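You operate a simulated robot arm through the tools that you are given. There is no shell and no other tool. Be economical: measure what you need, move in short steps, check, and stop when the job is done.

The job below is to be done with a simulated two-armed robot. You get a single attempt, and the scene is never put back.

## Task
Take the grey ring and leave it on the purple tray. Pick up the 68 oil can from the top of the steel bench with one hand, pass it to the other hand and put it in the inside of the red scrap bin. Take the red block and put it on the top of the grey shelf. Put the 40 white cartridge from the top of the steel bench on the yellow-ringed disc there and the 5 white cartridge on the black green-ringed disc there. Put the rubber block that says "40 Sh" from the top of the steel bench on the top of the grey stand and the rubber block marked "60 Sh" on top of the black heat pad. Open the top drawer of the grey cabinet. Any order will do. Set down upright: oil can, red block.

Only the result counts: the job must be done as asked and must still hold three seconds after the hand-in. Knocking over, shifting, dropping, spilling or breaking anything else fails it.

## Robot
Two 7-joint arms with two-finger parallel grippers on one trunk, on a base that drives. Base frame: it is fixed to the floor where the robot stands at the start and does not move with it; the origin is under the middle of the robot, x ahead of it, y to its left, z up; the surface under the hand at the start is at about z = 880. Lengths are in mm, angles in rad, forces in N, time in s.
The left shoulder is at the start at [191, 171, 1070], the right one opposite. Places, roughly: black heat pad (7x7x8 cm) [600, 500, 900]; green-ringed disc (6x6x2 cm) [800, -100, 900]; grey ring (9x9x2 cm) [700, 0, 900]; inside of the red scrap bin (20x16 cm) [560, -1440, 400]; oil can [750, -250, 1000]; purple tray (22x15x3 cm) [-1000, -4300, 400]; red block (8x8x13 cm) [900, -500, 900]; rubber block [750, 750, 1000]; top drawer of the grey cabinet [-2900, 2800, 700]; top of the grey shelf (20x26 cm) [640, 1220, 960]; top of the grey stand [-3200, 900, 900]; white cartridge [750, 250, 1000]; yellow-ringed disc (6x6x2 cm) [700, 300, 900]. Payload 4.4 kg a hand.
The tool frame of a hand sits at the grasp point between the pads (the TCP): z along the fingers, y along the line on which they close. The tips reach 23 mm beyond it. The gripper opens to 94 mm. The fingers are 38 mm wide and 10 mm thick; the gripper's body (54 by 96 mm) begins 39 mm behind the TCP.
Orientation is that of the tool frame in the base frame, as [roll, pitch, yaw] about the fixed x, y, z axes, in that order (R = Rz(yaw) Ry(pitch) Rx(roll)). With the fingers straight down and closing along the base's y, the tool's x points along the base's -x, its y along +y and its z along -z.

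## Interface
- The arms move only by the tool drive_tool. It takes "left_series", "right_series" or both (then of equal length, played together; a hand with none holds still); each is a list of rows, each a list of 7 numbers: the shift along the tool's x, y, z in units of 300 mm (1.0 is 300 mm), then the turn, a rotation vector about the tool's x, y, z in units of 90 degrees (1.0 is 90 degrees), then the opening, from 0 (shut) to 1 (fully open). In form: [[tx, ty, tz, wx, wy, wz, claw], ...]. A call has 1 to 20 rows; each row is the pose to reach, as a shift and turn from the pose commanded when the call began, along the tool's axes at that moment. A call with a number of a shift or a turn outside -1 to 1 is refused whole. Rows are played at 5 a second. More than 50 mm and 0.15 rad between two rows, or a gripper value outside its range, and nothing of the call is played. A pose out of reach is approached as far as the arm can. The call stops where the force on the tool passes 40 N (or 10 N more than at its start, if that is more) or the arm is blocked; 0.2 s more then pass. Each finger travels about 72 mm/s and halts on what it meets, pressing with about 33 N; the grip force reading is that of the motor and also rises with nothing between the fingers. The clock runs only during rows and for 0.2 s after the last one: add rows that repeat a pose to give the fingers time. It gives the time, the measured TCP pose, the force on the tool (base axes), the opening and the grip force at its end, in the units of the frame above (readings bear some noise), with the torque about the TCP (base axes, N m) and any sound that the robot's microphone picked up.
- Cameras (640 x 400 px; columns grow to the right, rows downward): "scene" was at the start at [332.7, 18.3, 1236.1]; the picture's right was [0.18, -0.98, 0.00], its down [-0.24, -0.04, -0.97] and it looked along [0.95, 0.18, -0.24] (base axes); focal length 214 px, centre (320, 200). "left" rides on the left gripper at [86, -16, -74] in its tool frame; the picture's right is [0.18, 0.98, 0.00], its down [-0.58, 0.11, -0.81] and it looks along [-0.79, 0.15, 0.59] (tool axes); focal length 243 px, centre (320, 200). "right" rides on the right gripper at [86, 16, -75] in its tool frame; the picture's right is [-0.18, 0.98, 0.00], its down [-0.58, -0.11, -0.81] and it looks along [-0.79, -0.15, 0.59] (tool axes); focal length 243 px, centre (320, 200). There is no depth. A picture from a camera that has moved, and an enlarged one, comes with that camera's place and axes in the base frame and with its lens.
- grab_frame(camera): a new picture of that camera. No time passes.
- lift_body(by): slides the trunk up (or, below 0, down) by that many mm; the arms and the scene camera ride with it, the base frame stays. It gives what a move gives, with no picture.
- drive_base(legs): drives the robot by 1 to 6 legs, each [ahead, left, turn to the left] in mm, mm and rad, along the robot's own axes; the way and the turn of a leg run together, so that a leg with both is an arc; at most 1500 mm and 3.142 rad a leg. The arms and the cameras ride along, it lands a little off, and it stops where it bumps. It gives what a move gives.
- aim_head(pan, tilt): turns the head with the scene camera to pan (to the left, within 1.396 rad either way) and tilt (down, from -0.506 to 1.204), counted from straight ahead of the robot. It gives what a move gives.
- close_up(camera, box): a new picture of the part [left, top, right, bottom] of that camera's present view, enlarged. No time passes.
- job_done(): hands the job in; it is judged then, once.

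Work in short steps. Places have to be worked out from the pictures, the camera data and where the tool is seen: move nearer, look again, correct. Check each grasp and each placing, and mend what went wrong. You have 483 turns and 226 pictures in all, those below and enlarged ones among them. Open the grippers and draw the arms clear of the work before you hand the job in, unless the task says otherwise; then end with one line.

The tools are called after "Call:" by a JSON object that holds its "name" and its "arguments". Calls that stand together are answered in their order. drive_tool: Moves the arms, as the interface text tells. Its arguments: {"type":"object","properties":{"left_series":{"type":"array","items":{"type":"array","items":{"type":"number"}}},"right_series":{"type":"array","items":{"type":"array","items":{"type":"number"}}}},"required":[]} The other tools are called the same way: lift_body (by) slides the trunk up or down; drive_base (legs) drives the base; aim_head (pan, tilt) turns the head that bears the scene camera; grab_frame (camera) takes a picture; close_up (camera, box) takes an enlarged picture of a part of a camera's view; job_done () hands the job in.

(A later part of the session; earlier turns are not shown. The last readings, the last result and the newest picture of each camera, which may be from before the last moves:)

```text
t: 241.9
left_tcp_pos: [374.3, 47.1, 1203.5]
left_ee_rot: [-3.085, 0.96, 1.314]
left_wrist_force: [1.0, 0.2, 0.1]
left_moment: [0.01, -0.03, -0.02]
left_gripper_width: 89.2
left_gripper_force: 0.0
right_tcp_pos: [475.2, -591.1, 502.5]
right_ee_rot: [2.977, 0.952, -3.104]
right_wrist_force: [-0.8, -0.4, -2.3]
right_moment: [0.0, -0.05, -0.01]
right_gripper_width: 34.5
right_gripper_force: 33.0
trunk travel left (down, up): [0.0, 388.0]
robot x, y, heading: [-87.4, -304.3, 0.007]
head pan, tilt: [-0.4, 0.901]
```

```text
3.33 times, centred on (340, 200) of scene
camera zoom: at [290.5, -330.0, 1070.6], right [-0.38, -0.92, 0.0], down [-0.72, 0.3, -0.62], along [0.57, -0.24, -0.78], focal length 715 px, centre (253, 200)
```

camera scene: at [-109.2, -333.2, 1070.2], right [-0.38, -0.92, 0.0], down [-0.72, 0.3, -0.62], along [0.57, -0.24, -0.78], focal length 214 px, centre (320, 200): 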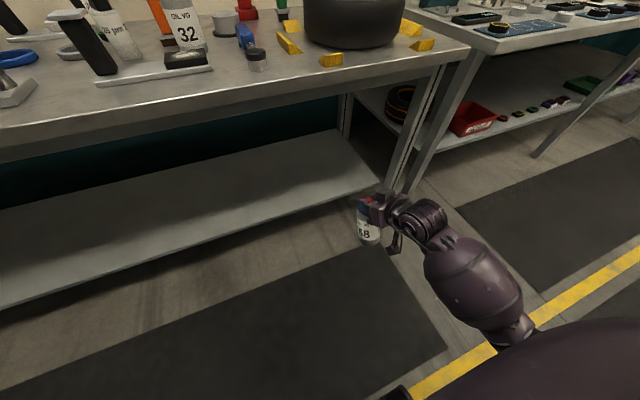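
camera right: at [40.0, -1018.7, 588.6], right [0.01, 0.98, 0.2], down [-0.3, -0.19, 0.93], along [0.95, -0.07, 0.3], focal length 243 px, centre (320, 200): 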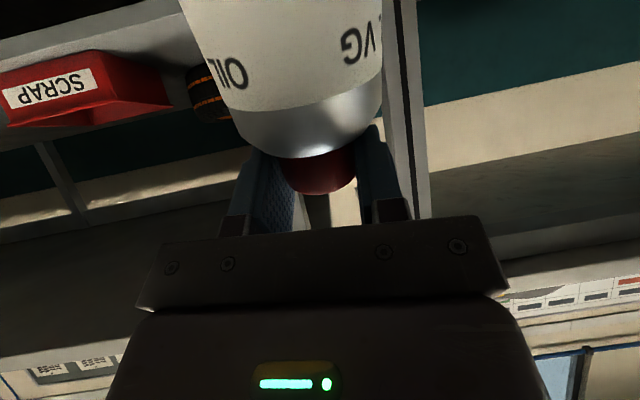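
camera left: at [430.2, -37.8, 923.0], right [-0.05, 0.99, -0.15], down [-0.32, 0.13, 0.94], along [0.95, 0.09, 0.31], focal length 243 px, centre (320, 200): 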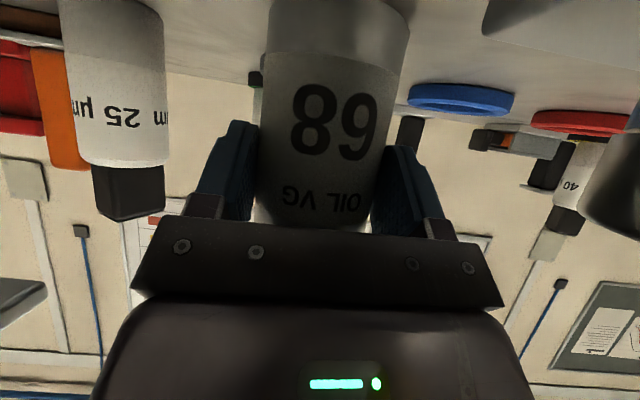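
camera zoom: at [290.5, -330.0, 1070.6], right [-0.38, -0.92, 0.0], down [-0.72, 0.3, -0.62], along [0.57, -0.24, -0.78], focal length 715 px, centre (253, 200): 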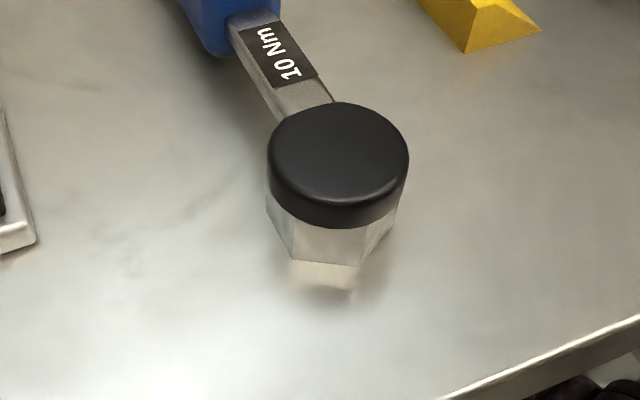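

Continue down.

Call:
{"name": "drive_tool", "arguments": {"right_series": [[0.012, 0, 0.003, 0, 0, 0, 0], [0.024, 0, 0.006, 0, 0, 0, 0], [0.036, 0, 0.009, 0, 0, 0, 0], [0.046, 0, 0.012, 0, 0, 0, 0], [0.046, 0, 0.012, 0, 0, 0, 0]]}}

```text
t: 243.1
left_tcp_pos: [374.2, 47.0, 1202.2]
left_ee_rot: [-3.085, 0.959, 1.317]
left_wrist_force: [-0.7, 0.4, -0.6]
left_moment: [-0.01, -0.03, 0.01]
left_gripper_width: 89.4
left_gripper_force: 0.1
right_tcp_pos: [471.0, -592.3, 489.9]
right_ee_rot: [2.975, 0.951, -3.104]
right_wrist_force: [0.8, -0.2, -2.8]
right_moment: [0.0, -0.07, 0.01]
right_gripper_width: 34.2
right_gripper_force: 32.5
trunk travel left (down, up): [0.0, 388.0]
robot x, y, heading: [-86.8, -302.9, 0.008]
head pan, tilt: [-0.4, 0.901]
```

Keep lowering gently.

Call:
{"name": "drive_tool", "arguments": {"right_series": [[0.012, 0, 0.003, 0, 0, 0, 0], [0.024, 0, 0.006, 0, 0, 0, 0], [0.036, 0, 0.009, 0, 0, 0, 0], [0.046, 0, 0.012, 0, 0, 0, 0], [0.046, 0, 0.012, 0, 0, 0, 0]]}}

Call:
{"name": "grab_frame", "arguments": {"camera": "right"}}

```text
t: 244.3
left_tcp_pos: [375.1, 46.4, 1202.5]
left_ee_rot: [-3.085, 0.96, 1.313]
left_wrist_force: [0.2, 0.0, 0.3]
left_moment: [-0.04, 0.05, 0.01]
left_gripper_width: 89.3
left_gripper_force: 0.1
right_tcp_pos: [464.8, -591.8, 475.4]
right_ee_rot: [2.974, 0.951, -3.105]
right_wrist_force: [0.5, 0.6, -3.0]
right_moment: [-0.01, -0.06, 0.0]
right_gripper_width: 34.8
right_gripper_force: 33.0
trunk travel left (down, up): [0.0, 388.0]
robot x, y, heading: [-86.3, -303.7, 0.01]
head pan, tilt: [-0.4, 0.901]
```

```text
97 pictures are left
camera right: at [352.8, -592.5, 449.6], right [-0.06, 0.97, 0.24], down [-0.29, -0.25, 0.92], along [0.96, -0.01, 0.29], focal length 243 px, centre (320, 200)
```

right: 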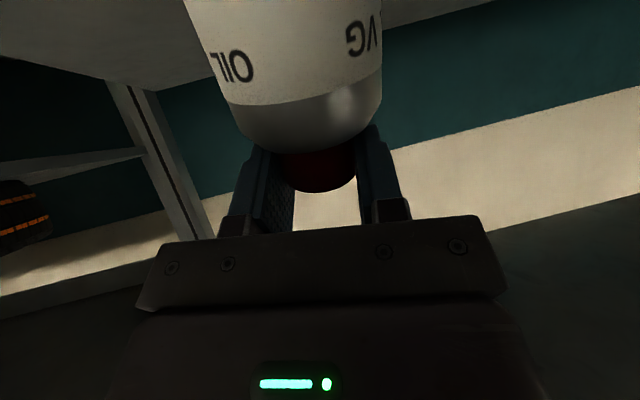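

No contact where expected; the can's attitude must differ from my estimate. I raise 60 mm, back out and look.

Call:
{"name": "drive_tool", "arguments": {"right_series": [[-0.06, 0, -0.01, 0, 0, 0, 0], [-0.13, 0, -0.03, 0, 0, 0, 0], [-0.2, 0, -0.05, 0, 0, 0, 0], [-0.2, 0, -0.05, 0, 0, 0, 0]]}}

Call:
{"name": "drive_base", "arguments": {"legs": [[-350, 0, 0]]}}

Call:
{"name": "close_up", "arguments": {"camera": "scene", "box": [290, 160, 450, 280]}}

```text
t: 245.3
left_tcp_pos: [375.1, 48.5, 1201.0]
left_ee_rot: [-3.083, 0.958, 1.315]
left_wrist_force: [-0.4, -0.1, 0.0]
left_moment: [-0.02, -0.03, 0.0]
left_gripper_width: 89.3
left_gripper_force: 0.1
right_tcp_pos: [487.5, -592.1, 534.3]
right_ee_rot: [2.977, 0.951, -3.103]
right_wrist_force: [-0.3, 0.3, -2.5]
right_moment: [-0.01, -0.06, 0.0]
right_gripper_width: 34.2
right_gripper_force: 33.0
trunk travel left (down, up): [0.0, 388.0]
robot x, y, heading: [-89.5, -304.1, 0.004]
head pan, tilt: [-0.4, 0.901]
```

```text
t: 247.6
left_tcp_pos: [28.3, 45.2, 1201.9]
left_ee_rot: [-3.081, 0.96, 1.319]
left_wrist_force: [0.0, -0.2, -0.8]
left_moment: [-0.01, -0.01, 0.0]
left_gripper_width: 89.2
left_gripper_force: 0.1
right_tcp_pos: [143.2, -593.5, 533.8]
right_ee_rot: [2.975, 0.95, -3.1]
right_wrist_force: [0.0, -0.3, -2.5]
right_moment: [0.01, -0.02, 0.01]
right_gripper_width: 34.1
right_gripper_force: 32.8
trunk travel left (down, up): [0.0, 388.0]
robot x, y, heading: [-433.0, -307.7, 0.015]
head pan, tilt: [-0.4, 0.901]
```

```text
3.33 times, centred on (370, 220) of scene
camera zoom: at [-55.6, -332.0, 1070.4], right [-0.38, -0.93, 0.0], down [-0.73, 0.3, -0.62], along [0.57, -0.23, -0.78], focal length 715 px, centre (153, 133)
```

zoom: 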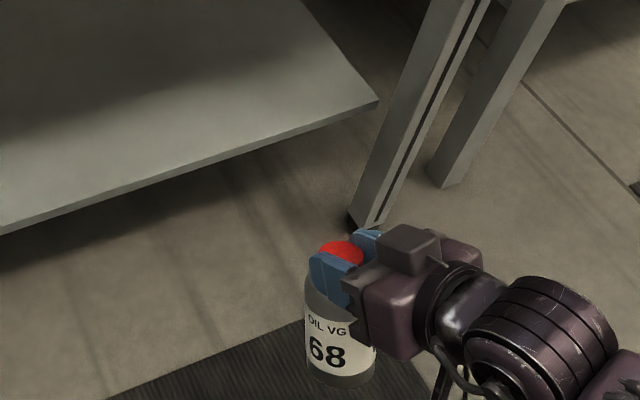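

Analysis: the can is rigidly held but tilted 21°, and this posture lacks reach. I'll let the left hand take the body again so the right hand can regrip upright with a steeper (≈40°) tilt. First raise the trunk to +100.

Call:
{"name": "lift_body", "arguments": {"by": 95}}

Call:
{"name": "lift_body", "arguments": {"by": 95}}

```text
t: 248.9
left_tcp_pos: [29.3, 45.4, 1295.6]
left_ee_rot: [-3.077, 0.962, 1.325]
left_wrist_force: [-0.5, 1.1, -0.9]
left_moment: [-0.02, -0.01, 0.01]
left_gripper_width: 89.3
left_gripper_force: 0.1
right_tcp_pos: [141.6, -594.5, 626.1]
right_ee_rot: [2.974, 0.946, -3.1]
right_wrist_force: [0.2, -0.4, -4.0]
right_moment: [-0.02, -0.05, -0.03]
right_gripper_width: 34.3
right_gripper_force: 32.7
trunk travel left (down, up): [-95.0, 293.0]
robot x, y, heading: [-431.2, -304.8, 0.012]
head pan, tilt: [-0.4, 0.901]
```

```text
t: 250.2
left_tcp_pos: [30.4, 45.7, 1390.4]
left_ee_rot: [-3.076, 0.962, 1.324]
left_wrist_force: [0.9, -0.2, -0.6]
left_moment: [0.0, 0.01, -0.02]
left_gripper_width: 89.5
left_gripper_force: 0.2
right_tcp_pos: [143.3, -592.8, 722.1]
right_ee_rot: [2.977, 0.947, -3.103]
right_wrist_force: [0.4, -0.3, -2.8]
right_moment: [0.03, -0.04, 0.01]
right_gripper_width: 34.4
right_gripper_force: 32.7
trunk travel left (down, up): [-190.0, 198.0]
robot x, y, heading: [-434.7, -308.7, 0.014]
head pan, tilt: [-0.4, 0.901]
```

Trunk raised without disturbing the hands. Raise the right hand to handover height and fix its roll.

Call:
{"name": "drive_tool", "arguments": {"right_series": [[-0.12, 0.045, -0.073, 0.01, 0, 0, 0], [-0.245, 0.09, -0.147, 0.03, 0, 0, 0], [-0.37, 0.14, -0.222, 0.05, 0, 0, 0], [-0.49, 0.185, -0.295, 0.07, 0, 0, 0], [-0.615, 0.23, -0.37, 0.09, 0, 0, 0], [-0.74, 0.275, -0.445, 0.1, 0, 0, 0], [-0.86, 0.32, -0.52, 0.1, 0, 0, 0], [-0.99, 0.37, -0.6, 0.1, 0, 0, 0], [-0.99, 0.37, -0.6, 0.1, 0, 0, 0]]}}

Call:
{"name": "aim_head", "arguments": {"pan": 0.0, "tilt": 0.5}}

Call:
{"name": "grab_frame", "arguments": {"camera": "scene"}}

```text
t: 252.2
left_tcp_pos: [28.6, 44.7, 1392.0]
left_ee_rot: [-3.08, 0.962, 1.321]
left_wrist_force: [-0.3, 0.0, 0.0]
left_moment: [0.04, -0.04, 0.02]
left_gripper_width: 89.3
left_gripper_force: 0.1
right_tcp_pos: [148.8, -514.1, 1080.9]
right_ee_rot: [3.133, 0.949, -3.105]
right_wrist_force: [0.1, -0.2, -3.7]
right_moment: [0.01, -0.02, 0.02]
right_gripper_width: 34.7
right_gripper_force: 32.7
right hand out of reach, approached as far as the arm can: row 3, 4, 5
trunk travel left (down, up): [-190.0, 198.0]
robot x, y, heading: [-433.3, -310.0, 0.013]
head pan, tilt: [-0.4, 0.901]
```

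```text
t: 253.0
left_tcp_pos: [26.9, 47.1, 1391.9]
left_ee_rot: [-3.082, 0.96, 1.318]
left_wrist_force: [-0.2, 0.3, 0.2]
left_moment: [0.01, 0.0, -0.02]
left_gripper_width: 89.2
left_gripper_force: 0.1
right_tcp_pos: [149.5, -513.1, 1081.9]
right_ee_rot: [3.132, 0.952, -3.101]
right_wrist_force: [-0.3, 0.4, -2.9]
right_moment: [0.03, -0.05, -0.01]
right_gripper_width: 34.9
right_gripper_force: 32.9
trunk travel left (down, up): [-190.0, 198.0]
robot x, y, heading: [-431.6, -307.6, 0.011]
head pan, tilt: [0.0, 0.499]
```

```text
95 pictures are left
camera scene: at [-202.5, -304.4, 1332.5], right [0.01, -1.0, 0.0], down [-0.48, -0.01, -0.88], along [0.88, 0.01, -0.48], focal length 214 px, centre (320, 200)
```

scene: 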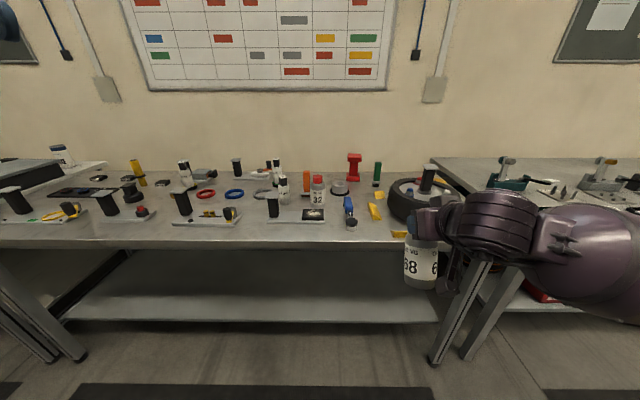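

I try pitching the right hand 21° further so the can hangs upright for the left hand to take.

Call:
{"name": "drive_tool", "arguments": {"right_series": [[0, 0, 0, 0, -0.08, 0, 0], [0, 0, 0, 0, -0.16, 0, 0], [0, 0, 0, 0, -0.236, 0, 0], [0, 0, 0, 0, -0.236, 0, 0]]}}

Call:
{"name": "close_up", "arguments": {"camera": "scene", "box": [360, 180, 520, 300]}}

```text
t: 254.0
left_tcp_pos: [27.7, 44.7, 1393.8]
left_ee_rot: [-3.084, 0.959, 1.318]
left_wrist_force: [-0.4, -0.4, 0.1]
left_moment: [0.0, -0.02, 0.05]
left_gripper_width: 89.0
left_gripper_force: 0.1
right_tcp_pos: [138.3, -542.4, 1104.0]
right_ee_rot: [3.11, 1.242, -3.082]
right_wrist_force: [0.1, 0.2, -2.5]
right_moment: [0.01, -0.01, 0.0]
right_gripper_width: 34.4
right_gripper_force: 33.3
right hand out of reach, approached as far as the arm can: row 2, 3, 4
trunk travel left (down, up): [-190.0, 198.0]
robot x, y, heading: [-431.9, -312.0, 0.01]
head pan, tilt: [0.0, 0.499]
```

```text
3.33 times, centred on (440, 240) of scene
camera zoom: at [-203.2, -304.5, 1332.8], right [0.01, -1.0, 0.0], down [-0.48, -0.01, -0.88], along [0.88, 0.01, -0.48], focal length 715 px, centre (-80, 67)
```

zoom: 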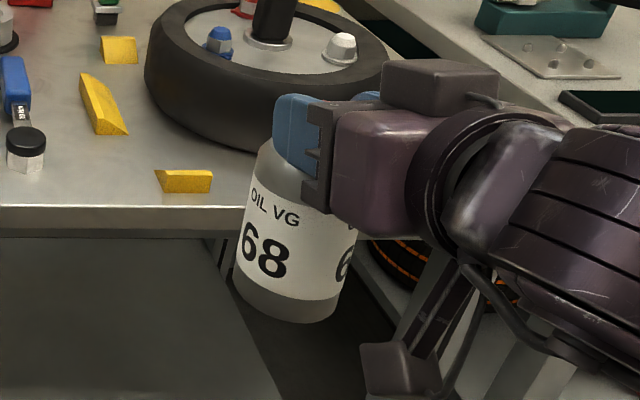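

Nearly upright (pitch 1.24). Now swing the right hand to the handover pose.

Call:
{"name": "drive_tool", "arguments": {"right_series": [[0.013, 0.081, -0.017, -0.069, 0.002, -0.024, 0], [0.026, 0.162, -0.033, -0.139, 0.004, -0.047, 0], [0.039, 0.243, -0.05, -0.208, 0.006, -0.071, 0], [0.052, 0.324, -0.066, -0.277, 0.008, -0.094, 0], [0.065, 0.405, -0.083, -0.347, 0.01, -0.118, 0], [0.078, 0.486, -0.099, -0.416, 0.012, -0.142, 0], [0.091, 0.567, -0.116, -0.485, 0.014, -0.165, 0], [0.104, 0.648, -0.132, -0.554, 0.016, -0.189, 0], [0.117, 0.729, -0.149, -0.624, 0.018, -0.212, 0], [0.13, 0.81, -0.165, -0.693, 0.02, -0.236, 0], [0.13, 0.81, -0.165, -0.693, 0.02, -0.236, 0]]}}

Call:
{"name": "grab_frame", "arguments": {"camera": "scene"}}

```text
t: 256.4
left_tcp_pos: [28.1, 44.3, 1392.8]
left_ee_rot: [-3.084, 0.961, 1.318]
left_wrist_force: [0.3, -0.3, 0.1]
left_moment: [0.0, 0.0, -0.01]
left_gripper_width: 89.5
left_gripper_force: 0.0
right_tcp_pos: [60.1, -304.2, 1086.2]
right_ee_rot: [3.075, 1.224, -1.963]
right_wrist_force: [0.6, 0.4, -3.0]
right_moment: [-0.04, -0.01, 0.0]
right_gripper_width: 34.5
right_gripper_force: 33.1
trunk travel left (down, up): [-190.0, 198.0]
robot x, y, heading: [-433.1, -309.1, 0.01]
head pan, tilt: [0.0, 0.499]
```

```text
93 pictures are left
camera scene: at [-202.6, -304.5, 1332.6], right [0.01, -1.0, 0.0], down [-0.48, -0.01, -0.88], along [0.88, 0.01, -0.48], focal length 214 px, centre (320, 200)
```

scene: 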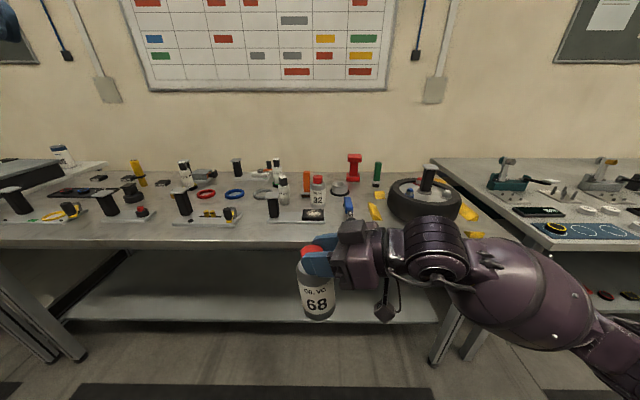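

Excellent: can nearly upright at the handover pose. Bring the left hand to its pre-grasp pose.

Call:
{"name": "drive_tool", "arguments": {"left_series": [[0.048, 0.055, 0.12, 0, 0, 0, 0.95], [0.096, 0.11, 0.24, 0, 0, 0, 0.95], [0.145, 0.164, 0.36, 0, 0, 0, 0.95], [0.193, 0.218, 0.48, 0, 0, 0, 0.95], [0.241, 0.272, 0.6, 0, 0, 0, 0.95], [0.29, 0.327, 0.72, 0, 0, 0, 0.95], [0.338, 0.381, 0.84, 0, 0, 0, 0.95], [0.386, 0.436, 0.958, 0, 0, 0, 0.95], [0.386, 0.436, 0.958, 0, 0, 0, 0.95]]}}

Call:
{"name": "close_up", "arguments": {"camera": "scene", "box": [180, 160, 460, 335]}}

Call:
{"name": "grab_frame", "arguments": {"camera": "left"}}

```text
t: 258.4
left_tcp_pos: [92.6, -150.2, 1128.7]
left_ee_rot: [-3.084, 0.961, 1.317]
left_wrist_force: [-0.1, -0.2, -0.1]
left_moment: [0.0, -0.03, 0.0]
left_gripper_width: 89.1
left_gripper_force: 0.1
right_tcp_pos: [60.0, -304.1, 1085.5]
right_ee_rot: [3.078, 1.225, -1.963]
right_wrist_force: [-0.3, 0.4, -2.6]
right_moment: [-0.01, 0.0, -0.01]
right_gripper_width: 34.4
right_gripper_force: 33.0
trunk travel left (down, up): [-190.0, 198.0]
robot x, y, heading: [-433.9, -308.9, 0.014]
head pan, tilt: [0.0, 0.499]
```

```text
2.29 times, centred on (320, 248) of scene
camera zoom: at [-202.9, -304.0, 1332.8], right [0.01, -1.0, 0.0], down [-0.48, -0.01, -0.88], along [0.88, 0.01, -0.48], focal length 490 px, centre (320, 91)
```

zoom: 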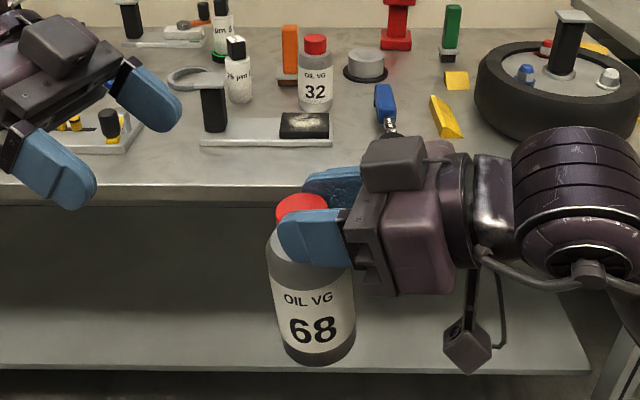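

```text
91 pictures are left
camera left: at [110.4, -38.9, 1101.7], right [0.96, -0.19, -0.18], down [0.23, 0.27, 0.93], along [-0.13, -0.94, 0.31], focal length 243 px, centre (320, 200)
```

left: 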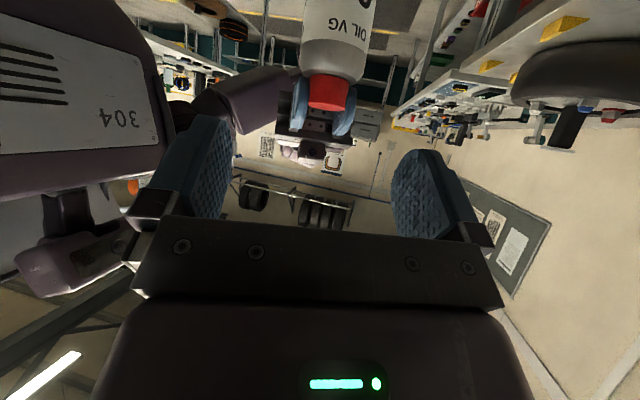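

The left camera confirms the can's position exactly. Advance the left hand onto the body.

Call:
{"name": "drive_tool", "arguments": {"left_series": [[0.037, 0.06, 0.08, 0, 0, 0, 0.95], [0.037, 0.06, 0.2, 0, 0, 0, 0.95], [0.037, 0.06, 0.33, 0, 0, 0, 0.95], [0.037, 0.06, 0.45, 0, 0, 0, 0.95], [0.037, 0.06, 0.547, 0, 0, 0, 0.95], [0.037, 0.06, 0.547, 0, 0, 0, 0.95]]}}

Call:
{"name": "grab_frame", "arguments": {"camera": "left"}}

```text
t: 259.8
left_tcp_pos: [70.7, -277.8, 1024.0]
left_ee_rot: [-3.086, 0.96, 1.319]
left_wrist_force: [-0.5, -0.7, 0.2]
left_moment: [-0.02, 0.03, -0.03]
left_gripper_width: 89.1
left_gripper_force: 0.0
right_tcp_pos: [59.3, -303.9, 1084.4]
right_ee_rot: [3.076, 1.225, -1.965]
right_wrist_force: [-0.6, 0.4, -2.5]
right_moment: [-0.03, -0.01, 0.0]
right_gripper_width: 34.3
right_gripper_force: 33.3
trunk travel left (down, up): [-190.0, 198.0]
robot x, y, heading: [-435.3, -306.4, 0.014]
head pan, tilt: [0.0, 0.499]
```

```text
90 pictures are left
camera left: at [87.4, -166.8, 998.3], right [0.96, -0.19, -0.18], down [0.23, 0.27, 0.93], along [-0.13, -0.94, 0.31], focal length 243 px, centre (320, 200)
```

left: 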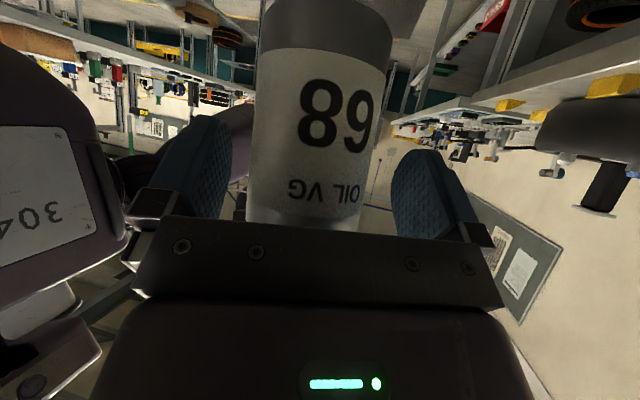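

Well centred. Close the left hand on the body.

Call:
{"name": "drive_tool", "arguments": {"left_series": [[0, 0, 0, 0, 0, 0, 0.6], [0, 0, 0, 0, 0, 0, 0.3], [0, 0, 0, 0, 0, 0, 0], [0, 0, 0, 0, 0, 0, 0]]}}

```text
t: 260.8
left_tcp_pos: [70.3, -279.0, 1024.6]
left_ee_rot: [-3.084, 0.96, 1.315]
left_wrist_force: [-28.2, 13.0, 1.2]
left_moment: [-0.62, -1.28, -0.44]
left_gripper_width: 60.3
left_gripper_force: 32.8
right_tcp_pos: [61.5, -305.4, 1084.8]
right_ee_rot: [3.081, 1.226, -1.965]
right_wrist_force: [28.6, -12.1, -0.6]
right_moment: [-0.17, -0.47, -0.41]
right_gripper_width: 34.7
right_gripper_force: 33.1
trunk travel left (down, up): [-190.0, 198.0]
robot x, y, heading: [-430.6, -306.0, 0.013]
head pan, tilt: [0.0, 0.499]
```

Both hold it (some side load from a few mm offset). Open the right hand and back it off along its axis.

Call:
{"name": "drive_tool", "arguments": {"right_series": [[0, 0, 0, 0, 0, 0, 0.3], [0, 0, 0, 0, 0, 0, 0.58], [0, 0, 0, 0, 0, 0, 0.58], [0, 0, -0.08, 0, 0, 0, 0.58], [0, 0, -0.18, 0, 0, 0, 0.58], [0, 0, -0.3, 0, 0, 0, 0.58], [0, 0, -0.3, 0, 0, 0, 0.58]]}}

Call:
{"name": "close_up", "arguments": {"camera": "scene", "box": [180, 160, 460, 335]}}

```text
t: 262.4
left_tcp_pos: [71.1, -276.2, 1025.1]
left_ee_rot: [-3.083, 0.962, 1.319]
left_wrist_force: [-0.7, -0.2, -0.1]
left_moment: [0.06, -0.04, -0.03]
left_gripper_width: 59.7
left_gripper_force: 33.1
right_tcp_pos: [31.2, -384.3, 1114.6]
right_ee_rot: [3.074, 1.225, -1.965]
right_wrist_force: [0.0, 0.2, 0.1]
right_moment: [0.01, 0.0, -0.01]
right_gripper_width: 54.5
right_gripper_force: 0.1
trunk travel left (down, up): [-190.0, 198.0]
robot x, y, heading: [-434.3, -307.8, 0.012]
head pan, tilt: [0.0, 0.499]
```

```text
2.29 times, centred on (320, 248) of scene
camera zoom: at [-202.2, -303.8, 1332.4], right [0.01, -1.0, 0.0], down [-0.48, -0.01, -0.88], along [0.88, 0.01, -0.48], focal length 490 px, centre (320, 91)
```

zoom: 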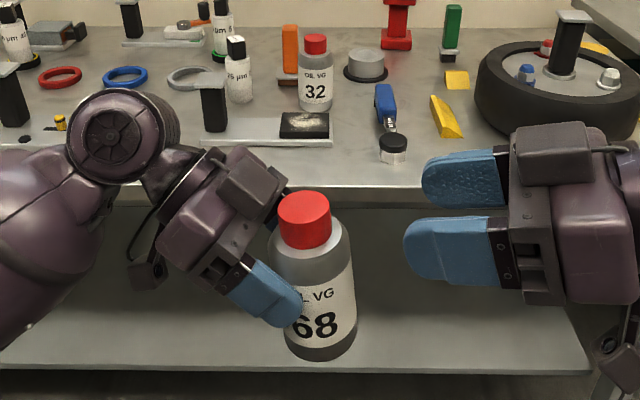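

The left hand holds it. I right the can (rotate left hand ~0.1 rad) and bring the right hand to a steeper 43° tilt at its pre-grasp pose.

Call:
{"name": "drive_tool", "arguments": {"left_series": [[0, 0, 0, 0, 0.02, 0, 0], [0, 0, 0, 0, 0.04, 0, 0], [0, 0, 0, 0, 0.064, 0, 0], [0, 0, 0, 0, 0.064, 0, 0], [0, 0, 0, 0, 0.064, 0, 0]], "right_series": [[-0.04, 0, 0.011, 0, 0.075, 0, 0.58], [-0.08, 0, 0.022, 0, 0.15, 0, 0.58], [-0.115, 0, 0.033, 0, 0.225, 0, 0.58], [-0.154, -0.002, 0.044, 0, 0.302, 0, 0.58], [-0.154, -0.002, 0.044, 0, 0.302, 0, 0.58]]}}

Call:
{"name": "close_up", "arguments": {"camera": "scene", "box": [180, 160, 460, 335]}}

Call:
{"name": "grab_frame", "arguments": {"camera": "right"}}

```text
t: 263.6
left_tcp_pos: [70.2, -279.8, 1025.0]
left_ee_rot: [-3.088, 0.86, 1.311]
left_wrist_force: [-0.6, -0.6, 1.7]
left_moment: [0.08, -0.01, -0.01]
left_gripper_width: 59.8
left_gripper_force: 33.5
right_tcp_pos: [43.4, -360.9, 1153.4]
right_ee_rot: [3.111, 0.751, -1.923]
right_wrist_force: [0.1, -0.1, 0.2]
right_moment: [0.0, -0.01, 0.01]
right_gripper_width: 54.6
right_gripper_force: 0.1
trunk travel left (down, up): [-190.0, 198.0]
robot x, y, heading: [-431.0, -311.3, 0.011]
head pan, tilt: [0.0, 0.499]
```

```text
2.29 times, centred on (320, 248) of scene
camera zoom: at [-202.4, -304.6, 1332.5], right [0.01, -1.0, 0.0], down [-0.48, -0.01, -0.88], along [0.88, 0.01, -0.48], focal length 490 px, centre (320, 91)
```

zoom: 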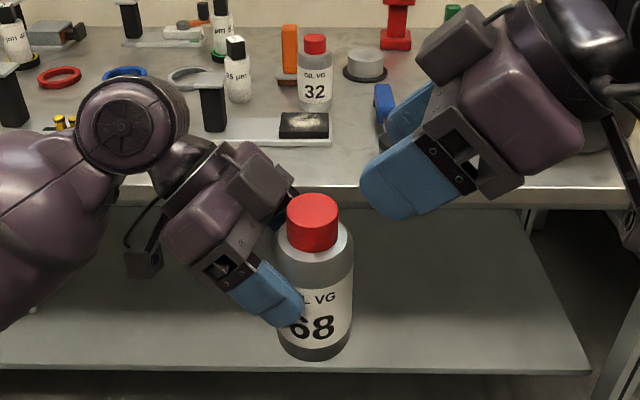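

```text
87 pictures are left
camera right: at [-10.2, -461.9, 1150.1], right [-0.88, 0.45, 0.15], down [0.08, -0.16, 0.98], along [0.46, 0.88, 0.1], focal length 243 px, centre (320, 200)
```

right: 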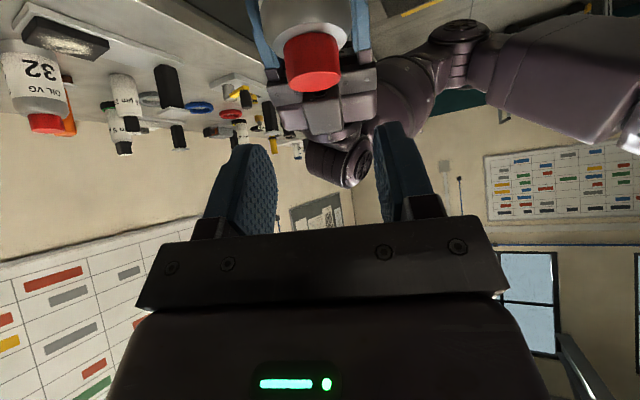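

Alignment is within 4 mm; correct and advance 88 mm onto the cap.

Call:
{"name": "drive_tool", "arguments": {"right_series": [[0.006, -0.013, 0.1, 0, 0, 0, 0.58], [0.006, -0.013, 0.2, 0, 0, 0, 0.58], [0.006, -0.013, 0.27, 0, 0, 0, 0.58], [0.006, -0.013, 0.293, 0, 0, 0, 0.58], [0.006, -0.013, 0.293, 0, 0, 0, 0.58]]}}

Call:
{"name": "grab_frame", "arguments": {"camera": "right"}}

```text
t: 264.8
left_tcp_pos: [71.2, -278.7, 1025.0]
left_ee_rot: [-3.089, 0.861, 1.31]
left_wrist_force: [0.1, -0.2, -0.1]
left_moment: [0.07, -0.02, 0.04]
left_gripper_width: 59.9
left_gripper_force: 33.1
right_tcp_pos: [63.7, -303.9, 1089.3]
right_ee_rot: [3.113, 0.751, -1.923]
right_wrist_force: [-0.6, -0.4, -0.4]
right_moment: [0.0, 0.0, -0.03]
right_gripper_width: 54.5
right_gripper_force: 0.0
trunk travel left (down, up): [-190.0, 198.0]
robot x, y, heading: [-429.9, -311.3, 0.017]
head pan, tilt: [0.0, 0.499]
```

```text
86 pictures are left
camera right: at [11.0, -406.1, 1085.3], right [-0.88, 0.45, 0.15], down [0.08, -0.16, 0.98], along [0.46, 0.88, 0.11], focal length 243 px, centre (320, 200)
```

right: 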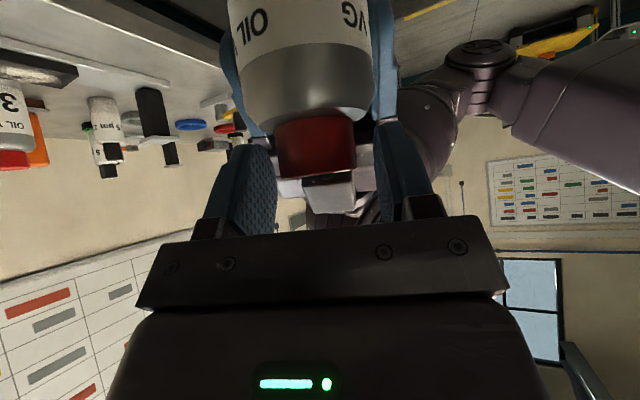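

No contact, cap between the pads. Close the right hand.

Call:
{"name": "drive_tool", "arguments": {"right_series": [[0, -0.003, 0.006, 0, 0, 0, 0.58], [0, -0.003, 0.006, 0, 0, 0, 0.3], [0, -0.003, 0.006, 0, 0, 0, 0], [0, -0.003, 0.006, 0, 0, 0, 0], [0, -0.003, 0.006, 0, 0, 0, 0]]}}

```text
t: 266.0
left_tcp_pos: [69.4, -278.6, 1025.3]
left_ee_rot: [-3.089, 0.86, 1.31]
left_wrist_force: [-2.8, 1.5, -0.3]
left_moment: [-0.03, -0.24, -0.04]
left_gripper_width: 59.6
left_gripper_force: 33.1
right_tcp_pos: [64.8, -302.3, 1088.4]
right_ee_rot: [3.111, 0.752, -1.924]
right_wrist_force: [3.6, -1.3, -0.2]
right_moment: [-0.04, -0.04, -0.02]
right_gripper_width: 35.5
right_gripper_force: 33.0
trunk travel left (down, up): [-190.0, 198.0]
robot x, y, heading: [-435.1, -305.5, 0.011]
head pan, tilt: [0.0, 0.499]
```

Gripped cleanly. Open the left hand and withdraw it along its axis, then up and away.

Call:
{"name": "drive_tool", "arguments": {"left_series": [[0, 0, 0, 0, 0, 0, 0.3], [0, 0, 0, 0, 0, 0, 0.6], [0, 0, 0, 0, 0, 0, 0.95], [0, 0, 0, 0, 0, 0, 0.95], [0, 0, -0.08, 0, 0, 0, 0.95], [0, 0, -0.2, 0, 0, 0, 0.95], [0, 0, -0.33, 0, 0, 0, 0.95], [0, 0, -0.46, 0, 0, 0, 0.95], [0, 0, -0.6, 0, 0, 0, 0.95], [0, 0, -0.75, 0, 0, 0, 0.95]]}}

Call:
{"name": "grab_frame", "arguments": {"camera": "right"}}

```text
t: 268.2
left_tcp_pos: [125.9, -118.9, 1173.4]
left_ee_rot: [-3.089, 0.861, 1.308]
left_wrist_force: [0.1, -0.1, -0.6]
left_moment: [-0.03, -0.03, 0.05]
left_gripper_width: 89.0
left_gripper_force: 0.2
right_tcp_pos: [64.0, -301.5, 1088.1]
right_ee_rot: [3.111, 0.754, -1.924]
right_wrist_force: [-0.8, 0.4, -3.0]
right_moment: [-0.01, 0.06, 0.0]
right_gripper_width: 35.3
right_gripper_force: 32.7
trunk travel left (down, up): [-190.0, 198.0]
robot x, y, heading: [-431.3, -305.6, 0.011]
head pan, tilt: [0.0, 0.499]
```

```text
85 pictures are left
camera right: at [11.7, -404.9, 1084.0], right [-0.88, 0.45, 0.15], down [0.08, -0.16, 0.98], along [0.46, 0.88, 0.11], focal length 243 px, centre (320, 200)
```

right: 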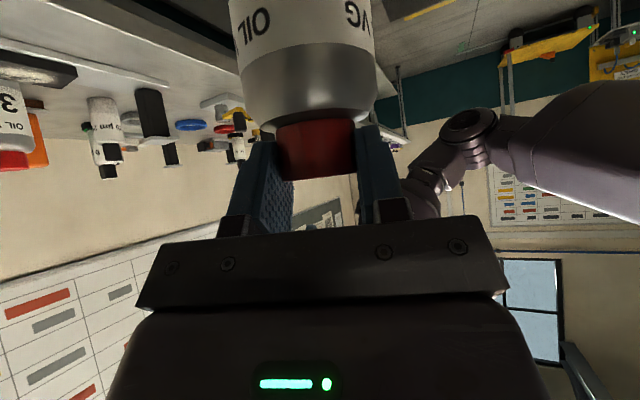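

Can is upright in the right hand, steeper grip. Swing the right hand forward again.

Call:
{"name": "drive_tool", "arguments": {"right_series": [[0.047, -0.063, -0.046, 0.058, -0.002, 0.062, 0], [0.095, -0.127, -0.092, 0.116, -0.004, 0.124, 0], [0.142, -0.19, -0.138, 0.174, -0.006, 0.186, 0], [0.189, -0.254, -0.184, 0.232, -0.008, 0.248, 0], [0.237, -0.317, -0.231, 0.289, -0.009, 0.31, 0], [0.284, -0.381, -0.277, 0.347, -0.011, 0.372, 0], [0.331, -0.444, -0.323, 0.405, -0.013, 0.434, 0], [0.379, -0.508, -0.369, 0.463, -0.015, 0.496, 0], [0.426, -0.571, -0.415, 0.521, -0.017, 0.558, 0], [0.426, -0.571, -0.415, 0.521, -0.017, 0.558, 0]]}}

Call:
{"name": "grab_frame", "arguments": {"camera": "right"}}

```text
t: 270.4
left_tcp_pos: [126.7, -120.8, 1172.9]
left_ee_rot: [-3.089, 0.86, 1.31]
left_wrist_force: [-0.1, 0.6, 0.2]
left_moment: [-0.01, 0.0, -0.02]
left_gripper_width: 89.2
left_gripper_force: 0.0
right_tcp_pos: [168.4, -527.8, 1086.9]
right_ee_rot: [3.111, 0.75, -3.125]
right_wrist_force: [0.3, 0.3, -3.1]
right_moment: [-0.01, -0.02, -0.03]
right_gripper_width: 35.1
right_gripper_force: 33.1
trunk travel left (down, up): [-190.0, 198.0]
robot x, y, heading: [-434.4, -308.5, 0.015]
head pan, tilt: [0.0, 0.499]
```

```text
84 pictures are left
camera right: at [54.3, -516.0, 1082.8], right [0.1, 0.98, 0.15], down [-0.12, -0.14, 0.98], along [0.99, -0.11, 0.11], focal length 243 px, centre (320, 200)
```

right: 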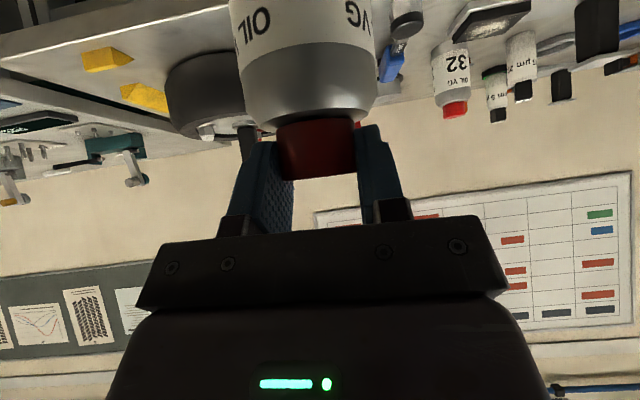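

No slip. I test lowering the right arm 300 mm with the trunk as is (+100).

Call:
{"name": "drive_tool", "arguments": {"right_series": [[0.09, 0, 0.097, 0, 0, 0, 0], [0.19, 0, 0.204, 0, 0, 0, 0], [0.29, 0, 0.311, 0, 0, 0, 0], [0.39, 0, 0.419, 0, 0, 0, 0], [0.49, 0, 0.526, 0, 0, 0, 0], [0.59, 0, 0.633, 0, 0, 0, 0], [0.6816, 0, 0.7317, 0, 0, 0, 0], [0.6816, 0, 0.7317, 0, 0, 0, 0]]}}

```text
t: 272.2
left_tcp_pos: [125.5, -120.9, 1172.0]
left_ee_rot: [-3.089, 0.861, 1.311]
left_wrist_force: [-0.1, 0.2, -0.6]
left_moment: [0.02, 0.03, -0.02]
left_gripper_width: 89.3
left_gripper_force: 0.0
right_tcp_pos: [171.3, -530.4, 827.9]
right_ee_rot: [3.108, 0.748, -3.125]
right_wrist_force: [0.7, 0.8, -2.3]
right_moment: [-0.01, 0.01, 0.0]
right_gripper_width: 35.2
right_gripper_force: 33.1
right hand out of reach, approached as far as the arm can: row 6, 7, 8
trunk travel left (down, up): [-190.0, 198.0]
robot x, y, heading: [-433.3, -312.9, 0.015]
head pan, tilt: [0.0, 0.499]
```

Limit at z=828 here. Probe: lower with pull-back.

Call:
{"name": "drive_tool", "arguments": {"right_series": [[0.12, 0, 0.02, 0, 0, 0, 0], [0.24, 0, 0.04, 0, 0, 0, 0], [0.36, 0, 0.06, 0, 0, 0, 0], [0.48, 0, 0.09, 0, 0, 0, 0], [0.6, 0, 0.12, 0, 0, 0, 0], [0.6, 0, 0.12, 0, 0, 0, 0]]}}

Call:
{"name": "aim_head", "arguments": {"pan": -0.7, "tilt": 0.8}}

Call:
{"name": "grab_frame", "arguments": {"camera": "scene"}}

```text
t: 273.8
left_tcp_pos: [126.7, -120.1, 1170.8]
left_ee_rot: [-3.089, 0.859, 1.311]
left_wrist_force: [0.7, 0.1, 0.5]
left_moment: [0.02, 0.01, -0.01]
left_gripper_width: 89.3
left_gripper_force: 0.1
right_tcp_pos: [56.7, -587.6, 694.7]
right_ee_rot: [3.026, 0.729, -3.102]
right_wrist_force: [0.9, 0.5, -2.7]
right_moment: [0.0, 0.0, -0.04]
right_gripper_width: 34.9
right_gripper_force: 32.7
right hand out of reach, approached as far as the arm can: row 1, 2, 3, 4, 5, 6
trunk travel left (down, up): [-190.0, 198.0]
robot x, y, heading: [-436.1, -308.2, 0.008]
head pan, tilt: [0.0, 0.499]
stopped in row 6 (right hand): the arm was blocked; the commanded pose is now the measured one
```

```text
t: 274.9
left_tcp_pos: [126.1, -120.5, 1172.5]
left_ee_rot: [-3.09, 0.861, 1.31]
left_wrist_force: [-0.8, 0.0, -0.7]
left_moment: [0.03, -0.03, 0.02]
left_gripper_width: 89.2
left_gripper_force: 0.1
right_tcp_pos: [55.9, -587.9, 694.5]
right_ee_rot: [3.022, 0.73, -3.101]
right_wrist_force: [0.2, -0.4, -2.9]
right_moment: [0.0, 0.0, -0.01]
right_gripper_width: 35.3
right_gripper_force: 32.9
trunk travel left (down, up): [-190.0, 198.0]
robot x, y, heading: [-430.4, -309.9, 0.007]
head pan, tilt: [-0.7, 0.799]
```

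```text
83 pictures are left
camera scene: at [-231.2, -356.8, 1306.7], right [-0.64, -0.77, 0.0], down [-0.55, 0.46, -0.7], along [0.54, -0.44, -0.72], focal length 214 px, centre (320, 200)
```

scene: 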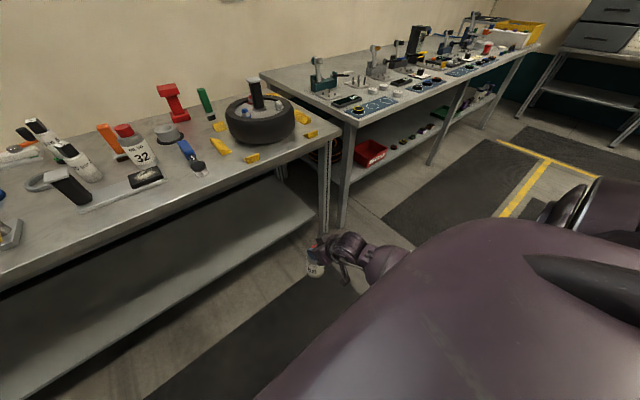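

Found: with this grip, the arm reaches low if the shoulder leans over it (trunk down) while the hand is kept well forward. I raise and extend first.

Call:
{"name": "drive_tool", "arguments": {"right_series": [[-0.12, 0.024, -0.081, 0.01, 0, 0, 0], [-0.24, 0.048, -0.162, 0.02, 0, 0, 0], [-0.36, 0.072, -0.243, 0.03, 0, 0, 0], [-0.48, 0.096, -0.323, 0.04, 0, 0, 0], [-0.6, 0.12, -0.404, 0.055, 0, 0, 0], [-0.72, 0.144, -0.485, 0.055, 0, 0, 0], [-0.72, 0.144, -0.485, 0.055, 0, 0, 0]]}}

Call:
{"name": "drive_tool", "arguments": {"right_series": [[-0.12, 0, 0.105, 0, 0, 0, 0], [-0.24, 0, 0.21, 0, 0, 0, 0], [-0.35, 0, 0.31, 0, 0, 0, 0], [-0.35, 0, 0.31, 0, 0, 0, 0]]}}

```text
t: 276.5
left_tcp_pos: [125.1, -120.8, 1172.3]
left_ee_rot: [-3.089, 0.86, 1.308]
left_wrist_force: [-0.4, -0.4, 0.6]
left_moment: [-0.02, 0.01, -0.02]
left_gripper_width: 89.3
left_gripper_force: 0.0
right_tcp_pos: [118.2, -560.3, 947.5]
right_ee_rot: [3.111, 0.729, -3.105]
right_wrist_force: [-0.7, -0.6, -2.3]
right_moment: [-0.01, 0.02, 0.0]
right_gripper_width: 34.9
right_gripper_force: 33.6
right hand out of reach, approached as far as the arm can: row 2
trunk travel left (down, up): [-190.0, 198.0]
robot x, y, heading: [-439.0, -304.2, 0.008]
head pan, tilt: [-0.7, 0.799]
```

```text
t: 277.5
left_tcp_pos: [124.4, -121.3, 1173.2]
left_ee_rot: [-3.091, 0.858, 1.309]
left_wrist_force: [-0.4, 0.4, -0.1]
left_moment: [-0.01, -0.01, 0.02]
left_gripper_width: 89.0
left_gripper_force: 0.0
right_tcp_pos: [258.6, -550.3, 952.4]
right_ee_rot: [3.111, 0.732, -3.103]
right_wrist_force: [0.2, -0.2, -1.9]
right_moment: [0.02, 0.03, -0.04]
right_gripper_width: 34.9
right_gripper_force: 33.3
trunk travel left (down, up): [-190.0, 198.0]
robot x, y, heading: [-431.8, -307.6, 0.014]
head pan, tilt: [-0.7, 0.799]
```

Back up for safety, pull the left hand up and back, then lower the trunk in two steps checking the right hand.

Call:
{"name": "drive_base", "arguments": {"legs": [[-200, 0, -0.012]]}}

Call:
{"name": "drive_tool", "arguments": {"left_series": [[-0.05, -0.11, -0.09, 0, 0, 0, 0.95], [-0.1, -0.23, -0.18, 0, 0, 0, 0.95], [-0.15, -0.34, -0.27, 0, 0, 0, 0.95], [-0.2, -0.46, -0.37, 0, 0, 0, 0.95], [-0.253, -0.57, -0.457, 0, 0, 0, 0.95]]}}

Call:
{"name": "lift_body", "arguments": {"by": -95}}

```text
t: 279.1
left_tcp_pos: [-75.7, -127.5, 1173.1]
left_ee_rot: [-3.092, 0.862, 1.3]
left_wrist_force: [-0.9, 0.2, -0.1]
left_moment: [0.03, -0.03, 0.03]
left_gripper_width: 89.2
left_gripper_force: 0.1
right_tcp_pos: [52.5, -558.5, 953.3]
right_ee_rot: [3.109, 0.732, -3.112]
right_wrist_force: [-0.6, -0.3, -2.7]
right_moment: [0.0, 0.02, 0.0]
right_gripper_width: 35.3
right_gripper_force: 32.9
trunk travel left (down, up): [-190.0, 198.0]
robot x, y, heading: [-638.2, -310.6, -0.003]
head pan, tilt: [-0.7, 0.799]
```

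```text
t: 280.3
left_tcp_pos: [-216.6, -23.3, 1323.6]
left_ee_rot: [-3.093, 0.859, 1.298]
left_wrist_force: [-0.5, -0.6, 0.2]
left_moment: [-0.01, -0.01, 0.0]
left_gripper_width: 89.2
left_gripper_force: 0.0
right_tcp_pos: [53.0, -558.8, 953.0]
right_ee_rot: [3.11, 0.731, -3.111]
right_wrist_force: [0.2, 0.4, -2.7]
right_moment: [-0.03, 0.02, 0.01]
right_gripper_width: 35.2
right_gripper_force: 33.0
trunk travel left (down, up): [-190.0, 198.0]
robot x, y, heading: [-634.7, -309.5, 0.005]
head pan, tilt: [-0.7, 0.799]
```

```text
t: 281.6
left_tcp_pos: [-218.7, -24.2, 1230.8]
left_ee_rot: [-3.097, 0.859, 1.296]
left_wrist_force: [0.2, 0.1, 0.3]
left_moment: [0.03, 0.0, 0.01]
left_gripper_width: 89.2
left_gripper_force: 0.0
right_tcp_pos: [54.1, -558.6, 860.6]
right_ee_rot: [3.11, 0.735, -3.112]
right_wrist_force: [0.5, -0.5, -1.9]
right_moment: [-0.02, 0.04, 0.01]
right_gripper_width: 34.9
right_gripper_force: 33.0
trunk travel left (down, up): [-95.0, 293.0]
robot x, y, heading: [-634.1, -309.5, 0.004]
head pan, tilt: [-0.7, 0.799]
```

Stable. Lower the remaining 90 mm.

Call:
{"name": "lift_body", "arguments": {"by": -85}}

Call:
{"name": "drive_tool", "arguments": {"right_series": [[0.09, 0, 0.1, 0, 0, 0, 0], [0.18, 0, 0.2, 0, 0, 0, 0], [0.27, 0, 0.3, 0, 0, 0, 0], [0.37, 0, 0.4, 0, 0, 0, 0], [0.37, 0, 0.4, 0, 0, 0, 0]]}}

```text
t: 282.8
left_tcp_pos: [-217.0, -24.9, 1144.5]
left_ee_rot: [-3.093, 0.86, 1.3]
left_wrist_force: [0.2, 0.6, -0.2]
left_moment: [0.0, -0.01, 0.01]
left_gripper_width: 89.1
left_gripper_force: 0.1
right_tcp_pos: [55.0, -558.3, 773.4]
right_ee_rot: [3.11, 0.733, -3.111]
right_wrist_force: [-0.1, -0.2, -1.7]
right_moment: [-0.02, 0.05, 0.01]
right_gripper_width: 35.0
right_gripper_force: 33.3
trunk travel left (down, up): [-10.0, 378.0]
robot x, y, heading: [-637.2, -309.0, 0.002]
head pan, tilt: [-0.7, 0.799]
```

```text
t: 284.0
left_tcp_pos: [-215.1, -23.9, 1143.6]
left_ee_rot: [-3.088, 0.86, 1.299]
left_wrist_force: [0.7, 0.0, 0.5]
left_moment: [0.03, 0.02, -0.02]
left_gripper_width: 89.2
left_gripper_force: 0.0
right_tcp_pos: [53.3, -556.4, 641.8]
right_ee_rot: [3.11, 0.731, -3.111]
right_wrist_force: [0.1, 0.6, -2.9]
right_moment: [-0.01, 0.0, -0.01]
right_gripper_width: 34.6
right_gripper_force: 33.1
right hand out of reach, approached as far as the arm can: row 4, 5
trunk travel left (down, up): [-10.0, 378.0]
robot x, y, heading: [-634.2, -308.7, 0.004]
head pan, tilt: [-0.7, 0.799]
```

z=642 at 688 ahead. Probe the placing height: pull back 75 while lowering to 524.

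Call:
{"name": "drive_tool", "arguments": {"right_series": [[0.1, 0, 0.03, 0, 0, 0, 0], [0.2, 0, 0.06, 0, 0, 0, 0], [0.3, 0, 0.09, 0, 0, 0, 0], [0.4, 0, 0.12, 0, 0, 0, 0], [0.455, 0, 0.13, 0, 0, 0, 0], [0.455, 0, 0.13, 0, 0, 0, 0]]}}

```text
t: 285.4
left_tcp_pos: [-217.2, -24.5, 1143.3]
left_ee_rot: [-3.09, 0.86, 1.301]
left_wrist_force: [0.1, -1.2, -0.7]
left_moment: [0.03, -0.03, 0.02]
left_gripper_width: 89.4
left_gripper_force: 0.1
right_tcp_pos: [-13.9, -553.6, 560.8]
right_ee_rot: [2.954, 0.685, -3.093]
right_wrist_force: [1.5, -2.3, -0.4]
right_moment: [-0.02, 0.08, 0.03]
right_gripper_width: 34.7
right_gripper_force: 32.6
right hand out of reach, approached as far as the arm can: row 1, 2, 3, 4, 5, 6
trunk travel left (down, up): [-10.0, 378.0]
robot x, y, heading: [-637.6, -310.0, 0.001]
head pan, tilt: [-0.7, 0.799]
```

Close; shifting outward (−y) may help. Probe.

Call:
{"name": "drive_tool", "arguments": {"right_series": [[0.06, -0.08, 0.03, 0.02, 0, 0, 0], [0.11, -0.16, 0.06, 0.04, 0, 0, 0], [0.16, -0.22, 0.06, 0.06, 0, 0, 0], [0.16, -0.22, 0.06, 0.06, 0, 0, 0]]}}

Call:
{"name": "grab_frame", "arguments": {"camera": "scene"}}

```text
t: 286.4
left_tcp_pos: [-216.0, -24.7, 1145.1]
left_ee_rot: [-3.088, 0.861, 1.299]
left_wrist_force: [-0.6, -0.8, -0.1]
left_moment: [0.04, 0.02, -0.02]
left_gripper_width: 89.3
left_gripper_force: 0.1
right_tcp_pos: [-29.9, -611.3, 508.5]
right_ee_rot: [3.05, 0.683, -3.09]
right_wrist_force: [-0.6, 0.0, -2.8]
right_moment: [0.0, 0.02, 0.01]
right_gripper_width: 34.8
right_gripper_force: 32.7
trunk travel left (down, up): [-10.0, 378.0]
robot x, y, heading: [-633.3, -311.8, 0.002]
head pan, tilt: [-0.7, 0.799]
```

```text
82 pictures are left
camera scene: at [-270.2, -359.5, 1088.9], right [-0.64, -0.77, 0.0], down [-0.55, 0.46, -0.7], along [0.53, -0.45, -0.72], focal length 214 px, centre (320, 200)
```

scene: 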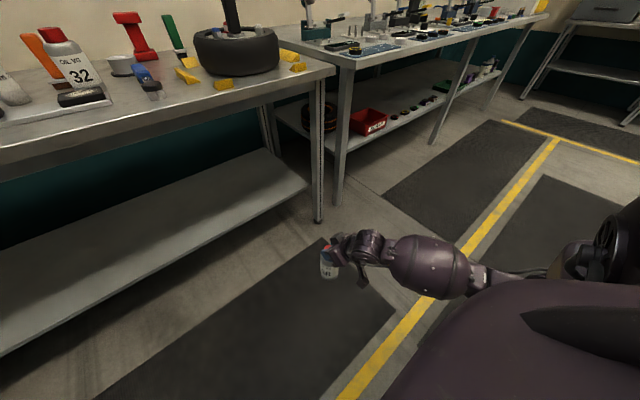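

Works: z=508 at (604, −300). I probe forward to see the reach at z≈525.

Call:
{"name": "drive_tool", "arguments": {"right_series": [[-0.08, -0.03, 0.05, 0.01, -0.01, 0, 0], [-0.16, -0.06, 0.08, 0.02, -0.02, 0, 0], [-0.19, -0.08, 0.09, 0.03, -0.03, 0, 0], [-0.19, -0.08, 0.09, 0.03, -0.03, 0, 0]]}}

```text
t: 287.4
left_tcp_pos: [-215.2, -23.5, 1143.8]
left_ee_rot: [-3.09, 0.86, 1.299]
left_wrist_force: [-0.4, -0.3, 0.0]
left_moment: [-0.01, -0.02, 0.01]
left_gripper_width: 89.3
left_gripper_force: 0.0
right_tcp_pos: [32.2, -629.9, 522.0]
right_ee_rot: [3.095, 0.73, -3.095]
right_wrist_force: [0.2, 0.0, -2.5]
right_moment: [-0.03, 0.02, 0.03]
right_gripper_width: 34.5
right_gripper_force: 32.8
trunk travel left (down, up): [-10.0, 378.0]
robot x, y, heading: [-633.6, -309.1, -0.0]
head pan, tilt: [-0.7, 0.799]
```

Excellent: z=522 at 666 mm ahead, upright. Now raise to entry height 612 and check.

Call:
{"name": "drive_tool", "arguments": {"right_series": [[-0.065, 0, -0.073, 0, 0, 0, 0], [-0.13, 0, -0.146, 0, 0, 0, 0], [-0.2, 0, -0.223, 0, 0, 0, 0], [-0.2, 0, -0.223, 0, 0, 0, 0]]}}

Call:
{"name": "drive_base", "arguments": {"legs": [[0, -830, 0]]}}

Call:
{"name": "aim_head", "arguments": {"pan": -0.5, "tilt": 0.85}}

Call:
{"name": "grab_frame", "arguments": {"camera": "scene"}}

```text
t: 288.4
left_tcp_pos: [-215.8, -24.3, 1144.1]
left_ee_rot: [-3.089, 0.861, 1.302]
left_wrist_force: [-0.4, 0.2, -0.2]
left_moment: [-0.01, -0.03, 0.0]
left_gripper_width: 89.3
left_gripper_force: 0.1
right_tcp_pos: [28.1, -633.7, 613.1]
right_ee_rot: [3.094, 0.73, -3.094]
right_wrist_force: [0.5, 0.1, -2.3]
right_moment: [0.0, 0.03, -0.01]
right_gripper_width: 34.5
right_gripper_force: 33.1
trunk travel left (down, up): [-10.0, 378.0]
robot x, y, heading: [-633.5, -309.9, 0.001]
head pan, tilt: [-0.7, 0.799]
```

```text
t: 296.1
left_tcp_pos: [-211.7, -849.8, 1145.1]
left_ee_rot: [-3.089, 0.861, 1.321]
left_wrist_force: [-0.3, 0.0, -0.7]
left_moment: [-0.01, 0.05, 0.0]
left_gripper_width: 89.2
left_gripper_force: 0.2
right_tcp_pos: [45.7, -1452.7, 610.4]
right_ee_rot: [3.096, 0.731, -3.075]
right_wrist_force: [0.5, -0.2, -3.1]
right_moment: [-0.01, 0.02, 0.02]
right_gripper_width: 34.7
right_gripper_force: 33.0
trunk travel left (down, up): [-10.0, 378.0]
robot x, y, heading: [-626.7, -1141.6, 0.025]
head pan, tilt: [-0.7, 0.799]
```

```text
t: 296.8
left_tcp_pos: [-211.2, -848.8, 1144.5]
left_ee_rot: [-3.089, 0.86, 1.32]
left_wrist_force: [0.1, 0.1, -0.6]
left_moment: [0.03, -0.01, 0.0]
left_gripper_width: 89.1
left_gripper_force: 0.0
right_tcp_pos: [45.2, -1453.5, 612.0]
right_ee_rot: [3.095, 0.729, -3.076]
right_wrist_force: [-0.4, -0.9, -2.4]
right_moment: [-0.02, -0.01, 0.01]
right_gripper_width: 34.5
right_gripper_force: 33.0
trunk travel left (down, up): [-10.0, 378.0]
robot x, y, heading: [-626.3, -1140.5, 0.017]
head pan, tilt: [-0.499, 0.85]
```

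```text
81 pictures are left
camera scene: at [-253.2, -1170.3, 1084.8], right [-0.46, -0.89, 0.0], down [-0.67, 0.35, -0.66], along [0.59, -0.3, -0.75], focal length 214 px, centre (320, 200)
```

scene: 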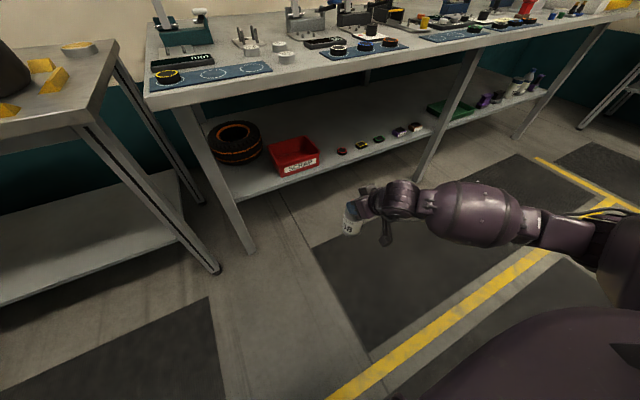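

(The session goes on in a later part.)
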